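You operate a simulated robot arm through the tools that you are given. There is no shell and no other tool. Be economical: measure what you need, move in short steps, check, and stop when the job is done.

The job below is to be done with a simulated robot arm. You get a single attempt, and the scene is never put back.

## Task
Take the blue element and put it on the side bench top.
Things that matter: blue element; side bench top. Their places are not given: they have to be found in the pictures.

It is judged by the outcome, as a careful person would: the job done as asked, and still so three seconds after it is handed in. It fails if anything else is knocked over, pushed out of place, dropped, spilled or broken.

## Robot
A 7-joint arm with a two-finger parallel gripper, fixed in place. Base frame: the origin is at the foot of the arm, x ahead of it, y to its left, z up. Units: m, rad, N and s.
Its first joint turns from -1.152 to 1.152 rad. Payload 2.4 kg.
The TCP is the grasp point between the finger pads, 0.03 m short of the fingertips. In the tool frame z runs along the fingers and y along their closing line. The gripper opens to 0.094 m. The fingers are 0.028 m wide and 0.01 m thick; the gripper's body (0.05 by 0.096 m) begins 0.055 m behind the TCP.
Orientation is told as [roll, pitch, yaw] about the base's x, y, z axes, in that order, counted from this pose: with the fingers straight down and closing along the base's y, the tool's x points along the base's -x, its y along +y and its z along -z.

## Interface
- The arm moves only by the tool drive_tool. Its argument "targets" is a list of rows, each a list of 3 entries, a list of its own where there are three numbers: the shift along the tool's x, y, z in units of 40 mm (1.0 is 40 mm), then the turn, a rotation vector about the tool's x, y, z in units of 4 degrees (1.0 is 4 degrees), then the gripper command, from -1 (fully open) to 1 (shut), values between in proportion. In form: [[[tx, ty, tz], [ax, ay, az], hand], ...]. A call has 1 to 20 rows; each row shifts and turns the commanded pose from where the row before left it, along the tool's axes as they then stand. A call with a number of a shift or a turn outside -1 to 1 is refused whole. Each row takes 0.2 s and may step no farther than 0.05 m and 0.15 rad from the row before; otherwise, or with a gripper value out of range, the whole call is refused. Where a pose cannot be reached the arm comes as near as it can. A force on the tool above 40 N (or 10 N above the force at the start of the call, whichever is more), or a blocked arm, ends the call early, and 0.2 s more pass. The fingers move at their own pace (about 0.153 m/s each) and stop on an object; they squeeze with about 20 N. The grip force told is the motor's: it shows also when the fingers shut on nothing. Time passes only in rows, and 0.2 s behind the last, so rows that do not move let the fingers close. The reply holds the time, the measured pose of the TCP, the force on the tool along the base axes, the opening and the grip force, in the units named above and with some noise.
- Cameras (640 x 400 px; columns grow to the right, rows downward): "scene" is fixed at [0.0551, 0.4883, 1.4458]; the picture's right is [-0.55, -0.83, 0.00], its down [-0.47, 0.31, -0.83] and it looks along [0.69, -0.46, -0.56] (base axes); focal length 325 px, centre (320, 200). "wrist" rides on the gripper at [-0.037, 0, -0.058] in the tool frame; the picture's right is [0.00, -1.00, 0.00], its down [0.97, 0.00, -0.24] and it looks along [0.24, 0.00, 0.97] (tool axes); focal length 218 px, centre (320, 200).
- camera(camera): a new picture of that camera. No time passes.
- probe_pixels(camera, pixels): for up to 12 pixels [column, row] of the newest picture of that camera ("zoom" is the newest enlarged one), the place [x, y, z] in the base frame of the surface seen there, good to about 0.003 m. No time passes.
- inspect(camera, box): a new picture of the part [left, top, right, bottom] of that camera's present view, enlarged. No time passes.
- sign_off(): hands the job in; it is judged then, once.

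Go step by step. Measure first, check grasps and placings, and put right what went wrong. The budget is 60 turns and 26 pictures, counting those below and the enlarged ones. Unless the task says otherwise, let go and move clear before handing in, and close with one line.

The tools are called after "Call:" by a JSON object that holds its "name" and its "arguments". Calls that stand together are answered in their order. drive_tool: Moves the arm, as the interface text tells. Its arguments: {"type":"object","properties":{"targets":{"type":"array","items":{"type":"array"}}},"required":["targets"]} The other tools are called the same way: camera (camera) takes a picture; probe_pixels (camera, pixels) gives the place of the surface under pixels of a picture; inspect (camera, box) takes an enlarged picture of a part of a camera's view; sign_off () hands the job in.

At the start:

```text
time_s: 0.0
ee_pos: [0.3381, 0.1245, 1.1523]
tcp_rot: [-0.002, 0.0, 0.001]
ft_force: [-0.8, -0.7, 0.3]
width: 0.094
grip_force: 0.1
```

scene: 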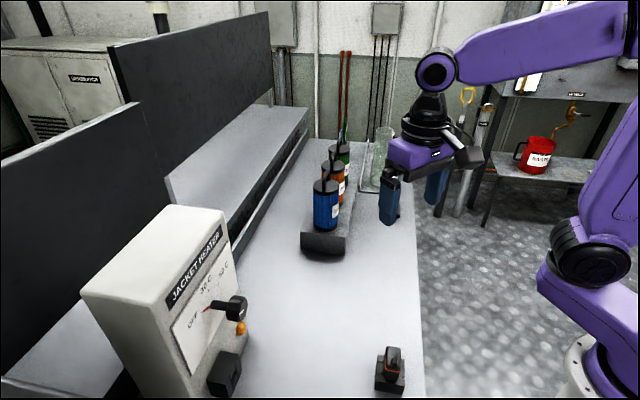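
wrist: 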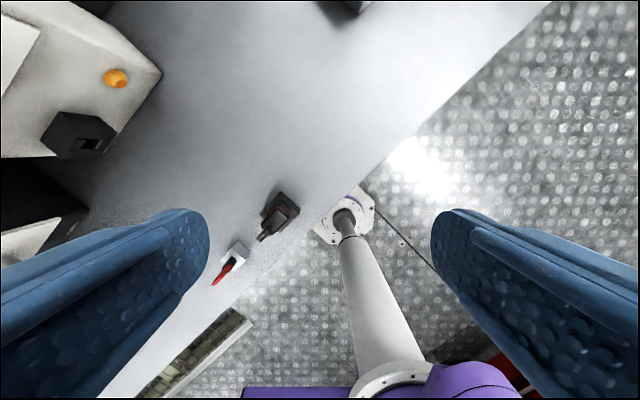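

The scene shows a blue cylinder near (326,205) in a rack with orange and green ones, and a separate bench with a red mug near (545,170). I'll enlarge both areas.

Call:
{"name": "inspect", "arguments": {"camera": "scene", "box": [270, 100, 430, 270]}}

Call:
{"name": "inspect", "arguments": {"camera": "scene", "box": [440, 60, 640, 240]}}

Call:
{"name": "probe_pixels", "arguments": {"camera": "scene", "pixels": [[326, 186], [326, 210], [326, 227], [340, 170], [325, 243], [300, 300], [500, 172], [570, 185], [610, 180], [540, 160], [240, 130], [380, 180]]}}

```text
2.35 times, centred on (350, 185) of scene
```

zoom: 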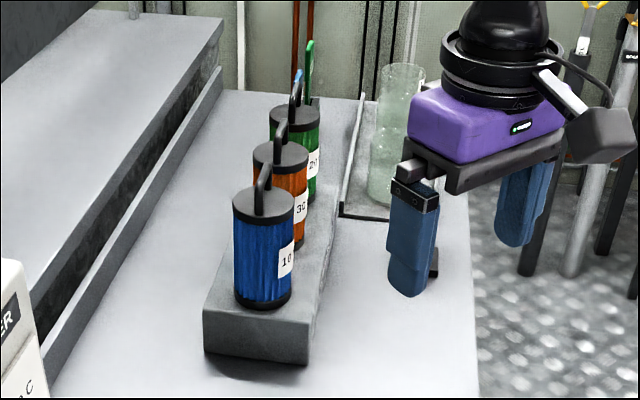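

```text
2.22 times, centred on (540, 150) of scene
```

zoom: 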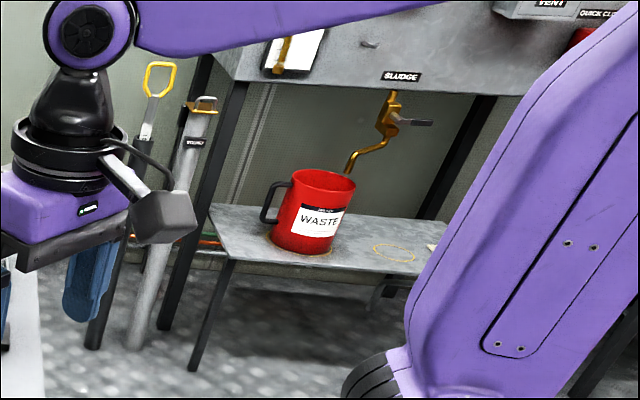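

```text
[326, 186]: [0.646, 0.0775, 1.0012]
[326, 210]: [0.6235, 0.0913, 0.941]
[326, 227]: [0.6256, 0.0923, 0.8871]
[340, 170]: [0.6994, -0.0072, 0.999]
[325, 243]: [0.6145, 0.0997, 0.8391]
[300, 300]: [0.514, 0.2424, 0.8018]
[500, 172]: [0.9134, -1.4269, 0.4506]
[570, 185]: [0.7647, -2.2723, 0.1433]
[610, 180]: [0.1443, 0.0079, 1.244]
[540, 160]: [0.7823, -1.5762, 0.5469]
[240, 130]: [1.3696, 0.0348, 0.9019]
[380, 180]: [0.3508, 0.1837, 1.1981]
```

The mug's bench is at y≈-1.5, out of reach, so I need to work out which surface is the side bench. I'll measure the surfaces around the rack.

Call:
{"name": "probe_pixels", "arguments": {"camera": "scene", "pixels": [[180, 195], [230, 220], [270, 130], [290, 180], [270, 230], [380, 300], [300, 370], [360, 250], [30, 370], [250, 250], [410, 250], [375, 185]]}}

Call:
{"name": "inspect", "arguments": {"camera": "scene", "box": [0, 180, 440, 400]}}

Call:
{"name": "probe_pixels", "arguments": {"camera": "wrist", "pixels": [[280, 100], [350, 10], [240, 255], [200, 350], [20, 220], [345, 220], [450, 20]]}}

```text
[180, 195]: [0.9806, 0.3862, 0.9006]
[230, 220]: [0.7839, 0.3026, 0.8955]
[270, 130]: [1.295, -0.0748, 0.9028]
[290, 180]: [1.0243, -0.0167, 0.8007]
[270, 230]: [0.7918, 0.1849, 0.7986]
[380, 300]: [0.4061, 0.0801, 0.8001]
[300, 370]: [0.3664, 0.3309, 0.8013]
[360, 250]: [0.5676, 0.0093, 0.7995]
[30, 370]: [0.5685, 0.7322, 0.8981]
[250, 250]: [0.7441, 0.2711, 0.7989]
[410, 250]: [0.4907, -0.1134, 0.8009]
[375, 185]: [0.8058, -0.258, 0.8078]
```

```text
1.45 times, centred on (220, 290) of scene
```

zoom: 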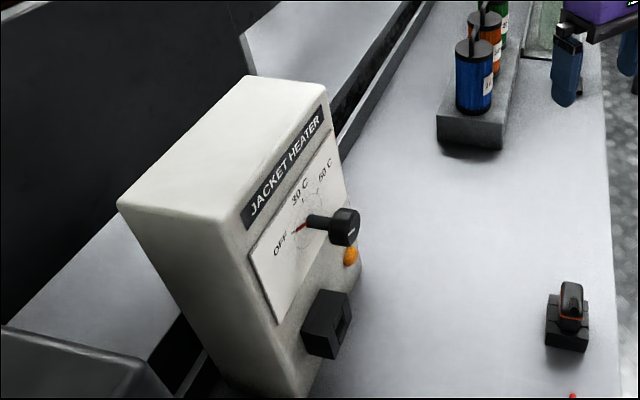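

```text
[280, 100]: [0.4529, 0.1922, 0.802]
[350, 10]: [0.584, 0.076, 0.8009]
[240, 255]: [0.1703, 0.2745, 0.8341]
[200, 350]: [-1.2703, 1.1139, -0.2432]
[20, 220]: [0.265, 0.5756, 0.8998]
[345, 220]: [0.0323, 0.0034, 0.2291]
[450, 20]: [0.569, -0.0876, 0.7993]
```

The bench under the rack is at z=0.80 and there is a raised counter at z≈0.90 on the far left. I'll tilt the wrist camera left to see what the scene camera misses before choosing.

Call:
{"name": "drive_tool", "arguments": {"targets": [[[0, 0, 0], [-1, 0, 0], -1], [[0, 0, 0], [-1, 0, 0], -1], [[0, 0, 0], [-1, 0, 0], -1], [[0, 0, 0], [-1, 0, 0], -1], [[0, 0, 0], [-1, 0, 0], -1], [[0, 0, 0], [-1, 0, 0], -1], [[0, 0, 0], [-1, 0, 0], -1], [[0, 0, 0], [-1, 0, 0], -1], [[0, 0, 0], [-1, 0, 0], -1], [[0, 0, 0], [-1, 0, 0], -1]]}}

Call:
{"name": "camera", "arguments": {"camera": "wrist"}}

```text
time_s: 2.2
ee_pos: [0.3377, 0.1238, 1.1521]
tcp_rot: [0.701, -0.001, 0.0]
ft_force: [0.3, -0.2, -0.2]
width: 0.0942
grip_force: 0.1
```

```text
20 pictures are left
```

wrist: 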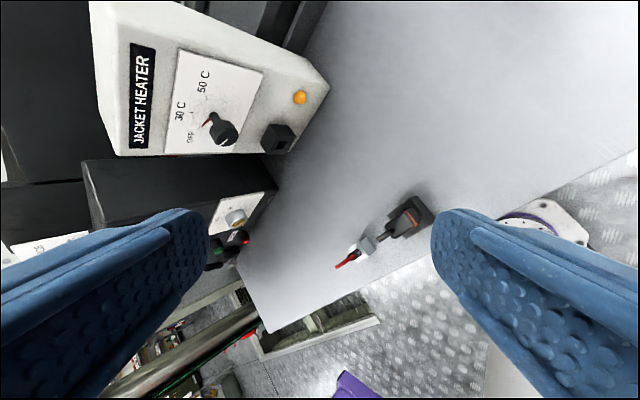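

To the left there is only the heater, another control box and the same z=0.80 bench. I'll look to the right side too, which is partly hidden by the arm.

Call:
{"name": "drive_tool", "arguments": {"targets": [[[0, 0, 0], [1, 0, 0], -1], [[0, 0, 0], [1, 0, 0], -1], [[0, 0, 0], [1, 0, 0], -1], [[0, 0, 0], [1, 0, 0], -1], [[0, 0, 0], [1, 0, 0], -1], [[0, 0, 0], [1, 0, 0], -1], [[0, 0, 0], [1, 0, 0], -1], [[0, 0, 0], [1, 0, 0], -1], [[0, 0, 0], [1, 0, 0], -1], [[0, 0, 0], [1, 0, 0], -1], [[0, 0, 0], [1, 0, 0], -1], [[0, 0, 0], [1, 0, 0], -1], [[0, 0, 0], [1, 0, 0], -1], [[0, 0, 0], [1, 0, 0], -1], [[0, 0, 0], [1, 0, 0], -1], [[0, 0, 0], [1, 0, 0], -1], [[0, 0, 0], [1, 0, 0], -1], [[0, 0, 0], [1, 0, 0], -1], [[0, 0, 0], [1, 0, 0], -1], [[0, 0, 0], [1, 0, 0], -1]]}}

Call:
{"name": "camera", "arguments": {"camera": "wrist"}}

```text
time_s: 6.4
ee_pos: [0.3378, 0.1243, 1.1516]
tcp_rot: [-0.7, 0.0, 0.002]
ft_force: [0.6, 0.4, -0.7]
width: 0.0941
grip_force: 0.0
```

```text
19 pictures are left
```

wrist: 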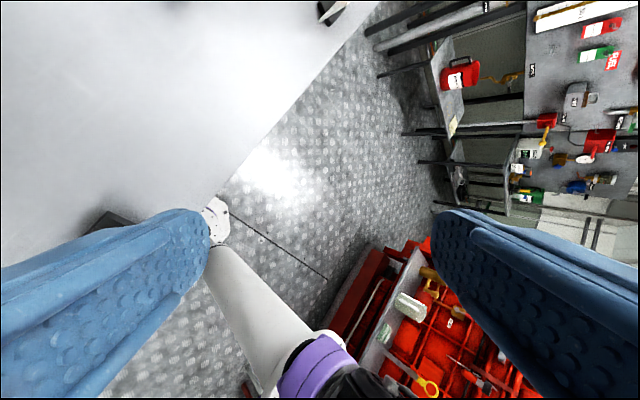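

Nothing else lies in reach, so the z=0.80 bench top is the target surface. I'll level the tool again and measure the blue element in an enlarged view.

Call:
{"name": "drive_tool", "arguments": {"targets": [[[0, 0, 0], [-1, 0, 0], -1], [[0, 0, 0], [-1, 0, 0], -1], [[0, 0, 0], [-1, 0, 0], -1], [[0, 0, 0], [-1, 0, 0], -1], [[0, 0, 0], [-1, 0, 0], -1], [[0, 0, 0], [-1, 0, 0], -1], [[0, 0, 0], [-1, 0, 0], -1], [[0, 0, 0], [-1, 0, 0], -1], [[0, 0, 0], [-1, 0, 0], -1], [[0, 0, 0], [-1, 0, 0], -1]]}}

Call:
{"name": "inspect", "arguments": {"camera": "scene", "box": [295, 130, 375, 260]}}

```text
time_s: 8.6
ee_pos: [0.336, 0.1246, 1.1521]
tcp_rot: [0.001, 0.0, 0.001]
ft_force: [-0.1, -0.4, 0.1]
width: 0.094
grip_force: 0.1
```

```text
3.08 times, centred on (335, 195) of scene
```

zoom: 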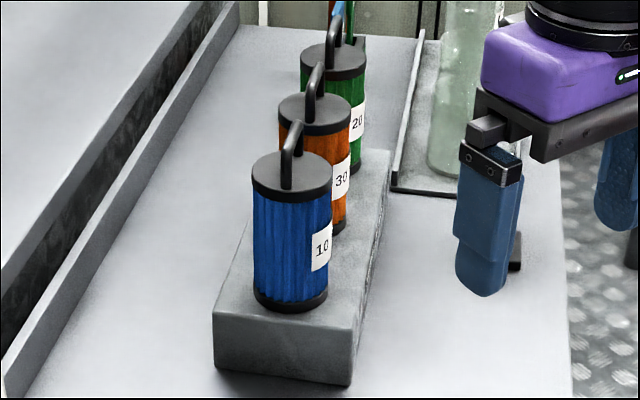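

Call:
{"name": "probe_pixels", "arguments": {"camera": "zoom", "pixels": [[256, 177], [328, 177], [270, 165], [287, 182], [288, 160], [297, 128], [288, 140], [291, 250], [291, 300], [240, 300], [340, 310], [310, 110]]}}

```text
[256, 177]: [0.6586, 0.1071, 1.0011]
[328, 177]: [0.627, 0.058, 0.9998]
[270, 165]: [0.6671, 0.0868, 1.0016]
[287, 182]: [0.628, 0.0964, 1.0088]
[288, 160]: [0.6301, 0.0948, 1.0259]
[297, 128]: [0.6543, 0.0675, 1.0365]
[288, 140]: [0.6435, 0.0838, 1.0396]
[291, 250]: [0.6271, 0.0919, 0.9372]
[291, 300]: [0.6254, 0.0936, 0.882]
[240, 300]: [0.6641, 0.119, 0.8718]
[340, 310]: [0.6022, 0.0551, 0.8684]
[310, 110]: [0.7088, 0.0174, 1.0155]
```

The blue element's axis is about (0.65, 0.077), diameter 0.06, body 0.872–1.001, handle to ~1.045. The row direction is about (0.72,-0.69), so I'd close at base yaw -45°. I'll check how low the box on the gripper (470,150) hangs, since it will point toward the orange neighbour.

Call:
{"name": "probe_pixels", "arguments": {"camera": "scene", "pixels": [[470, 150], [478, 162], [458, 165], [478, 150], [456, 150], [450, 138], [405, 158], [389, 175], [389, 215]]}}

```text
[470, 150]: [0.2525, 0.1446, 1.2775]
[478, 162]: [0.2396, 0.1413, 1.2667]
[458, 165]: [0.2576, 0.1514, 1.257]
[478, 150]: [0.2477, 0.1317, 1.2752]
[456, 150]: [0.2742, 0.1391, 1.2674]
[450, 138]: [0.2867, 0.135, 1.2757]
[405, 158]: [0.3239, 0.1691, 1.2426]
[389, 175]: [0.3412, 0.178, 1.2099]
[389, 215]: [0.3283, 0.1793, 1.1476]
```

That box sits 0.1 m above the TCP and will point away from the neighbours, so it's fine. Moving above the blue element and turning 45°.

Call:
{"name": "drive_tool", "arguments": {"targets": [[[-0.785, -0.119, 0], [0, 0, 0], -1], [[-0.785, -0.119, 0], [0, 0, 0], -1], [[-0.785, -0.119, 0], [0, 0, 0], -1], [[-0.785, -0.119, 0], [0, 0, 0], -1], [[-0.785, -0.119, 0], [0, 0, 0], -1], [[-0.785, -0.119, 0], [0, 0, 0], -1], [[-0.785, -0.119, 0], [0, 0, 0], -1], [[-0.785, -0.119, 0], [0, 0, 0], -1], [[-0.785, -0.119, 0], [0, 0, 0], -1], [[-0.785, -0.119, 0], [0, 0, 0], -1]]}}

Call:
{"name": "drive_tool", "arguments": {"targets": [[[0, 0, 0], [0, 0, 0.9375], -1], [[0, 0, 0], [0, 0, 0.9375], -1], [[0, 0, 0], [0, 0, 0.9375], -1], [[0, 0, 0], [0, 0, 0.9375], -1], [[0, 0, 0], [0, 0, 0.9375], -1], [[0, 0, 0], [0, 0, 0.9375], -1], [[0, 0, 0], [0, 0, 0.9375], -1], [[0, 0, 0], [0, 0, 0.9375], -1], [[0, 0, 0], [0, 0, 0.9375], -1], [[0, 0, 0], [0, 0, 0.9375], -1], [[0, 0, 0], [0, 0, 0.9375], -1], [[0, 0, 0], [0, 0, 0.9375], -1]]}}

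Call:
{"name": "camera", "arguments": {"camera": "wrist"}}

```text
time_s: 10.8
ee_pos: [0.6402, 0.0794, 1.1495]
tcp_rot: [0.0, 0.003, 0.0]
ft_force: [-1.0, -0.2, -0.4]
width: 0.0941
grip_force: 0.0
out of reach, approached as far as the arm can: row 10
```

```text
time_s: 13.4
ee_pos: [0.6397, 0.0784, 1.1518]
tcp_rot: [0.001, -0.001, -0.788]
ft_force: [-0.2, 0.3, -0.2]
width: 0.0942
grip_force: 0.1
```

```text
17 pictures are left
```

wrist: 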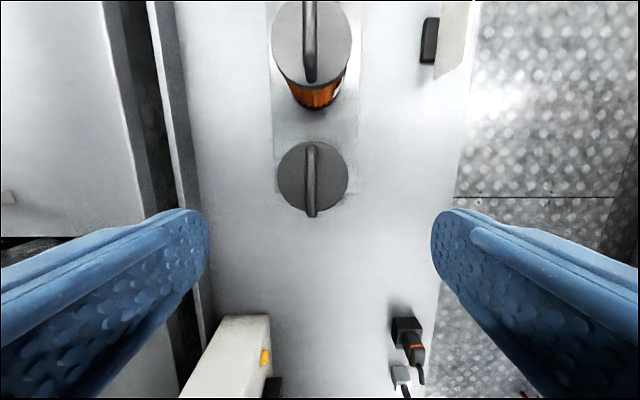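

The fingers line up with the handle at (313,180). I'll probe the cap to get its centre.

Call:
{"name": "probe_pixels", "arguments": {"camera": "wrist", "pixels": [[282, 178], [344, 178], [300, 147], [325, 147], [300, 207], [325, 207], [313, 210], [313, 150], [312, 180]]}}

```text
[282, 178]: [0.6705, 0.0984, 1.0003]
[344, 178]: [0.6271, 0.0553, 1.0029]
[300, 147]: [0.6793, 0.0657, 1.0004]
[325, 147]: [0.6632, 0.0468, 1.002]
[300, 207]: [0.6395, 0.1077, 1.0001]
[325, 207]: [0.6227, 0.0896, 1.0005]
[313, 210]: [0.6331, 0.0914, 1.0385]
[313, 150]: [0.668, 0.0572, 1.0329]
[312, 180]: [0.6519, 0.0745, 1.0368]
```

Cap centre is (0.650, 0.077). Descending part way and then correcting the position.

Call:
{"name": "drive_tool", "arguments": {"targets": [[[0, 0, 0.4], [0, 0, 0], -1], [[0, 0, 0.4], [0, 0, 0], -1], [[0, 0, 0.4], [0, 0, 0], -1], [[0, 0, 0], [0, 0, 0], -1]]}}

```text
time_s: 14.4
ee_pos: [0.6399, 0.0773, 1.1031]
tcp_rot: [0.0, 0.0, -0.785]
ft_force: [-0.4, 0.0, -0.5]
width: 0.0941
grip_force: 0.0
```

Holding at x=0.640; shifting 10 mm in +x.

Call:
{"name": "drive_tool", "arguments": {"targets": [[[-0.178, 0.178, 0.2], [0, 0, 0], -1], [[0, 0, 0.4], [0, 0, 0], -1], [[0, 0, 0], [0, 0, 0], -1]]}}

```text
time_s: 15.2
ee_pos: [0.651, 0.0776, 1.078]
tcp_rot: [0.0, 0.0, -0.786]
ft_force: [-0.2, -0.9, -0.2]
width: 0.0939
grip_force: 0.0
```

Now centred at (0.651,0.078). Descending to z≈1.002.

Call:
{"name": "drive_tool", "arguments": {"targets": [[[0, 0, 0.4], [0, 0, 0], -1], [[0, 0, 0.4], [0, 0, 0], -1], [[0, 0, 0.4], [0, 0, 0], -1], [[0, 0, 0.4], [0, 0, 0], -1], [[0, 0, 0.3], [0, 0, 0], -1], [[0, 0, 0], [0, 0, 0], -1]]}}

Call:
{"name": "inspect", "arguments": {"camera": "scene", "box": [270, 100, 430, 270]}}

```text
time_s: 16.6
ee_pos: [0.6501, 0.0776, 1.0029]
tcp_rot: [0.0, 0.0, -0.786]
ft_force: [-0.1, 0.4, 0.4]
width: 0.094
grip_force: 0.1
```

```text
2.35 times, centred on (350, 185) of scene
```

zoom: 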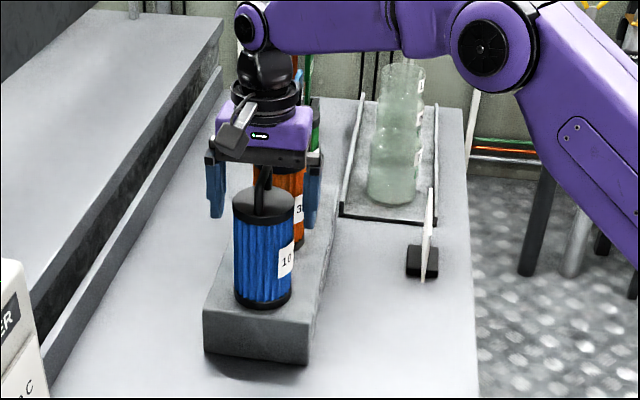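

The fingers straddle the cap at zoom (215,190) and (312,200). Closing.

Call:
{"name": "drive_tool", "arguments": {"targets": [[[0, 0, 0], [0, 0, 0], 1], [[0, 0, 0], [0, 0, 0], 1], [[0, 0, 0], [0, 0, 0], 1], [[0, 0, 0], [0, 0, 0], 1]]}}

```text
time_s: 17.6
ee_pos: [0.6502, 0.0779, 1.0039]
tcp_rot: [0.0, -0.001, -0.785]
ft_force: [-0.2, 0.1, 0.7]
width: 0.0694
grip_force: 20.3
```

Gripped at 0.069 m width with 20 N. Lifting gently.

Call:
{"name": "drive_tool", "arguments": {"targets": [[[0, 0, -0.2], [0, 0, 0], 1], [[0, 0, -0.3], [0, 0, 0], 1], [[0, 0, -0.4], [0, 0, 0], 1], [[0, 0, -0.4], [0, 0, 0], 1], [[0, 0, 0], [0, 0, 0], 1]]}}

Call:
{"name": "camera", "arguments": {"camera": "scene"}}

```text
time_s: 18.8
ee_pos: [0.6513, 0.0772, 1.0559]
tcp_rot: [0.0, 0.0, -0.787]
ft_force: [-0.1, 0.5, -2.1]
width: 0.0676
grip_force: 19.7
```

```text
15 pictures are left
```

scene: 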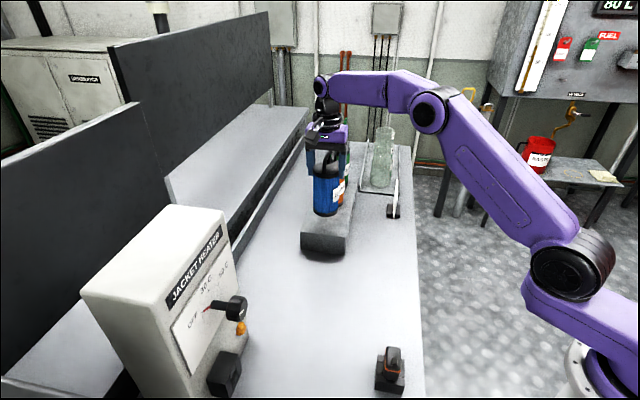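

Lifted cleanly with the others still in place. Carrying it to the clear bench area around (0.47, 0.17).

Call:
{"name": "drive_tool", "arguments": {"targets": [[[0.6, 0, 0], [0, 0, 0], 1], [[0.6, 0, 0], [0, 0, 0], 1], [[0.61, -0.259, 0], [0, 0, 0], 1], [[0.61, -0.259, 0], [0, 0, 0], 1], [[0.61, -0.259, 0], [0, 0, 0], 1], [[0.61, -0.259, 0], [0, 0, 0], 1], [[0.61, -0.259, 0], [0, 0, 0], 1], [[0.61, -0.259, 0], [0, 0, 0], 1], [[0, 0, 0.6], [0, 0, 0], 1], [[0, 0, 0.6], [0, 0, 0], 1], [[0, 0, 0.6], [0, 0, 0], 1], [[0, 0, 0.6], [0, 0, 0], 1], [[0, 0, 0], [0, 0, 0], 1]]}}

Call:
{"name": "camera", "arguments": {"camera": "scene"}}

```text
time_s: 21.6
ee_pos: [0.4702, 0.1708, 0.9586]
tcp_rot: [0.001, -0.001, -0.784]
ft_force: [-0.1, -0.6, -0.7]
width: 0.0678
grip_force: 20.2
```

```text
14 pictures are left
```

scene: 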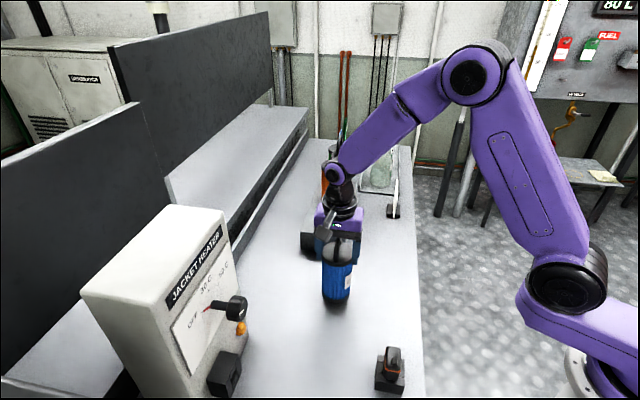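

The element hangs about 25 mm above clear bench at (336,300). Lowering in small steps and watching the force.

Call:
{"name": "drive_tool", "arguments": {"targets": [[[0, 0, 0.25], [0, 0, 0], 1], [[0, 0, 0.2], [0, 0, 0], 1], [[0, 0, 0.08], [0, 0, 0], 1], [[0, 0, 0], [0, 0, 0], 1]]}}

```text
time_s: 22.6
ee_pos: [0.4697, 0.1708, 0.9383]
tcp_rot: [0.001, -0.001, -0.784]
ft_force: [0.0, -0.2, -1.0]
width: 0.0679
grip_force: 20.4
```

Still no contact force; lowering a few millimetres more.

Call:
{"name": "drive_tool", "arguments": {"targets": [[[0, 0, 0.05], [0, 0, 0], 1], [[0, 0, 0.05], [0, 0, 0], 1], [[0, 0, 0], [0, 0, 0], 1]]}}

Call:
{"name": "inspect", "arguments": {"camera": "scene", "box": [280, 220, 400, 320]}}

```text
time_s: 23.4
ee_pos: [0.4691, 0.1717, 0.9345]
tcp_rot: [0.001, -0.001, -0.784]
ft_force: [-2.5, -0.6, 16.5]
width: 0.0679
grip_force: 20.0
```

```text
4.00 times, centred on (340, 270) of scene
```

zoom: 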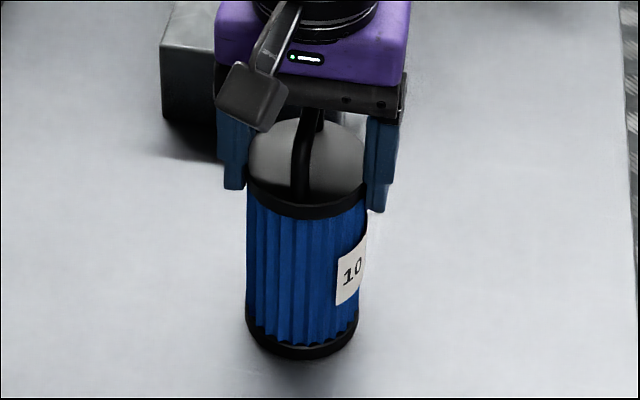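

Contact at 16.5 N: the element is standing upright on the bench. Opening slowly, then rising straight up.

Call:
{"name": "drive_tool", "arguments": {"targets": [[[0, 0, -0.02], [0, 0, 0], 0.2], [[0, 0, 0], [0, 0, 0], -1], [[0, 0, 0], [0, 0, 0], -1], [[0, 0, 0], [0, 0, 0], -1], [[0, 0, -0.4], [0, 0, 0], -1], [[0, 0, -0.6], [0, 0, 0], -1], [[0, 0, -0.8], [0, 0, 0], -1], [[0, 0, -0.8], [0, 0, 0], -1], [[0, 0, -0.8], [0, 0, 0], -1], [[0, 0, -0.8], [0, 0, 0], -1], [[0.9, 0, 0], [0, 0, 0], -1], [[0.9, 0, 0], [0, 0, 0], -1], [[0, 0, 0], [0, 0, 0], -1]]}}

Call:
{"name": "camera", "arguments": {"camera": "scene"}}

```text
time_s: 26.2
ee_pos: [0.4174, 0.2223, 1.1032]
tcp_rot: [0.0, 0.001, -0.787]
ft_force: [0.6, 1.0, -0.3]
width: 0.094
grip_force: 0.1
```

```text
12 pictures are left
```

scene: 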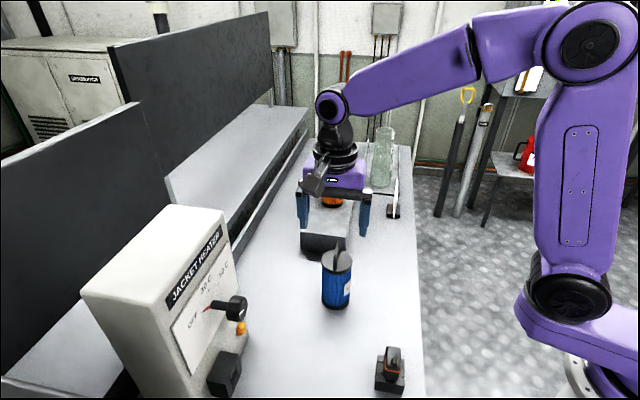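

The blue element stands upright at (337,280) on the bench, the gripper is clear, and nothing else has moved. Handing in.

Call:
{"name": "sign_off", "arguments": {}}

```text
The job is handed in.
```

The blue element is standing upright on the bench top at about (0.47, 0.17). I took this bench (z≈0.80, beside the rack) as the side bench top because nothing else labelled or shaped like one was in reach. The gripper is open and clear, and I saw nothing else disturbed.
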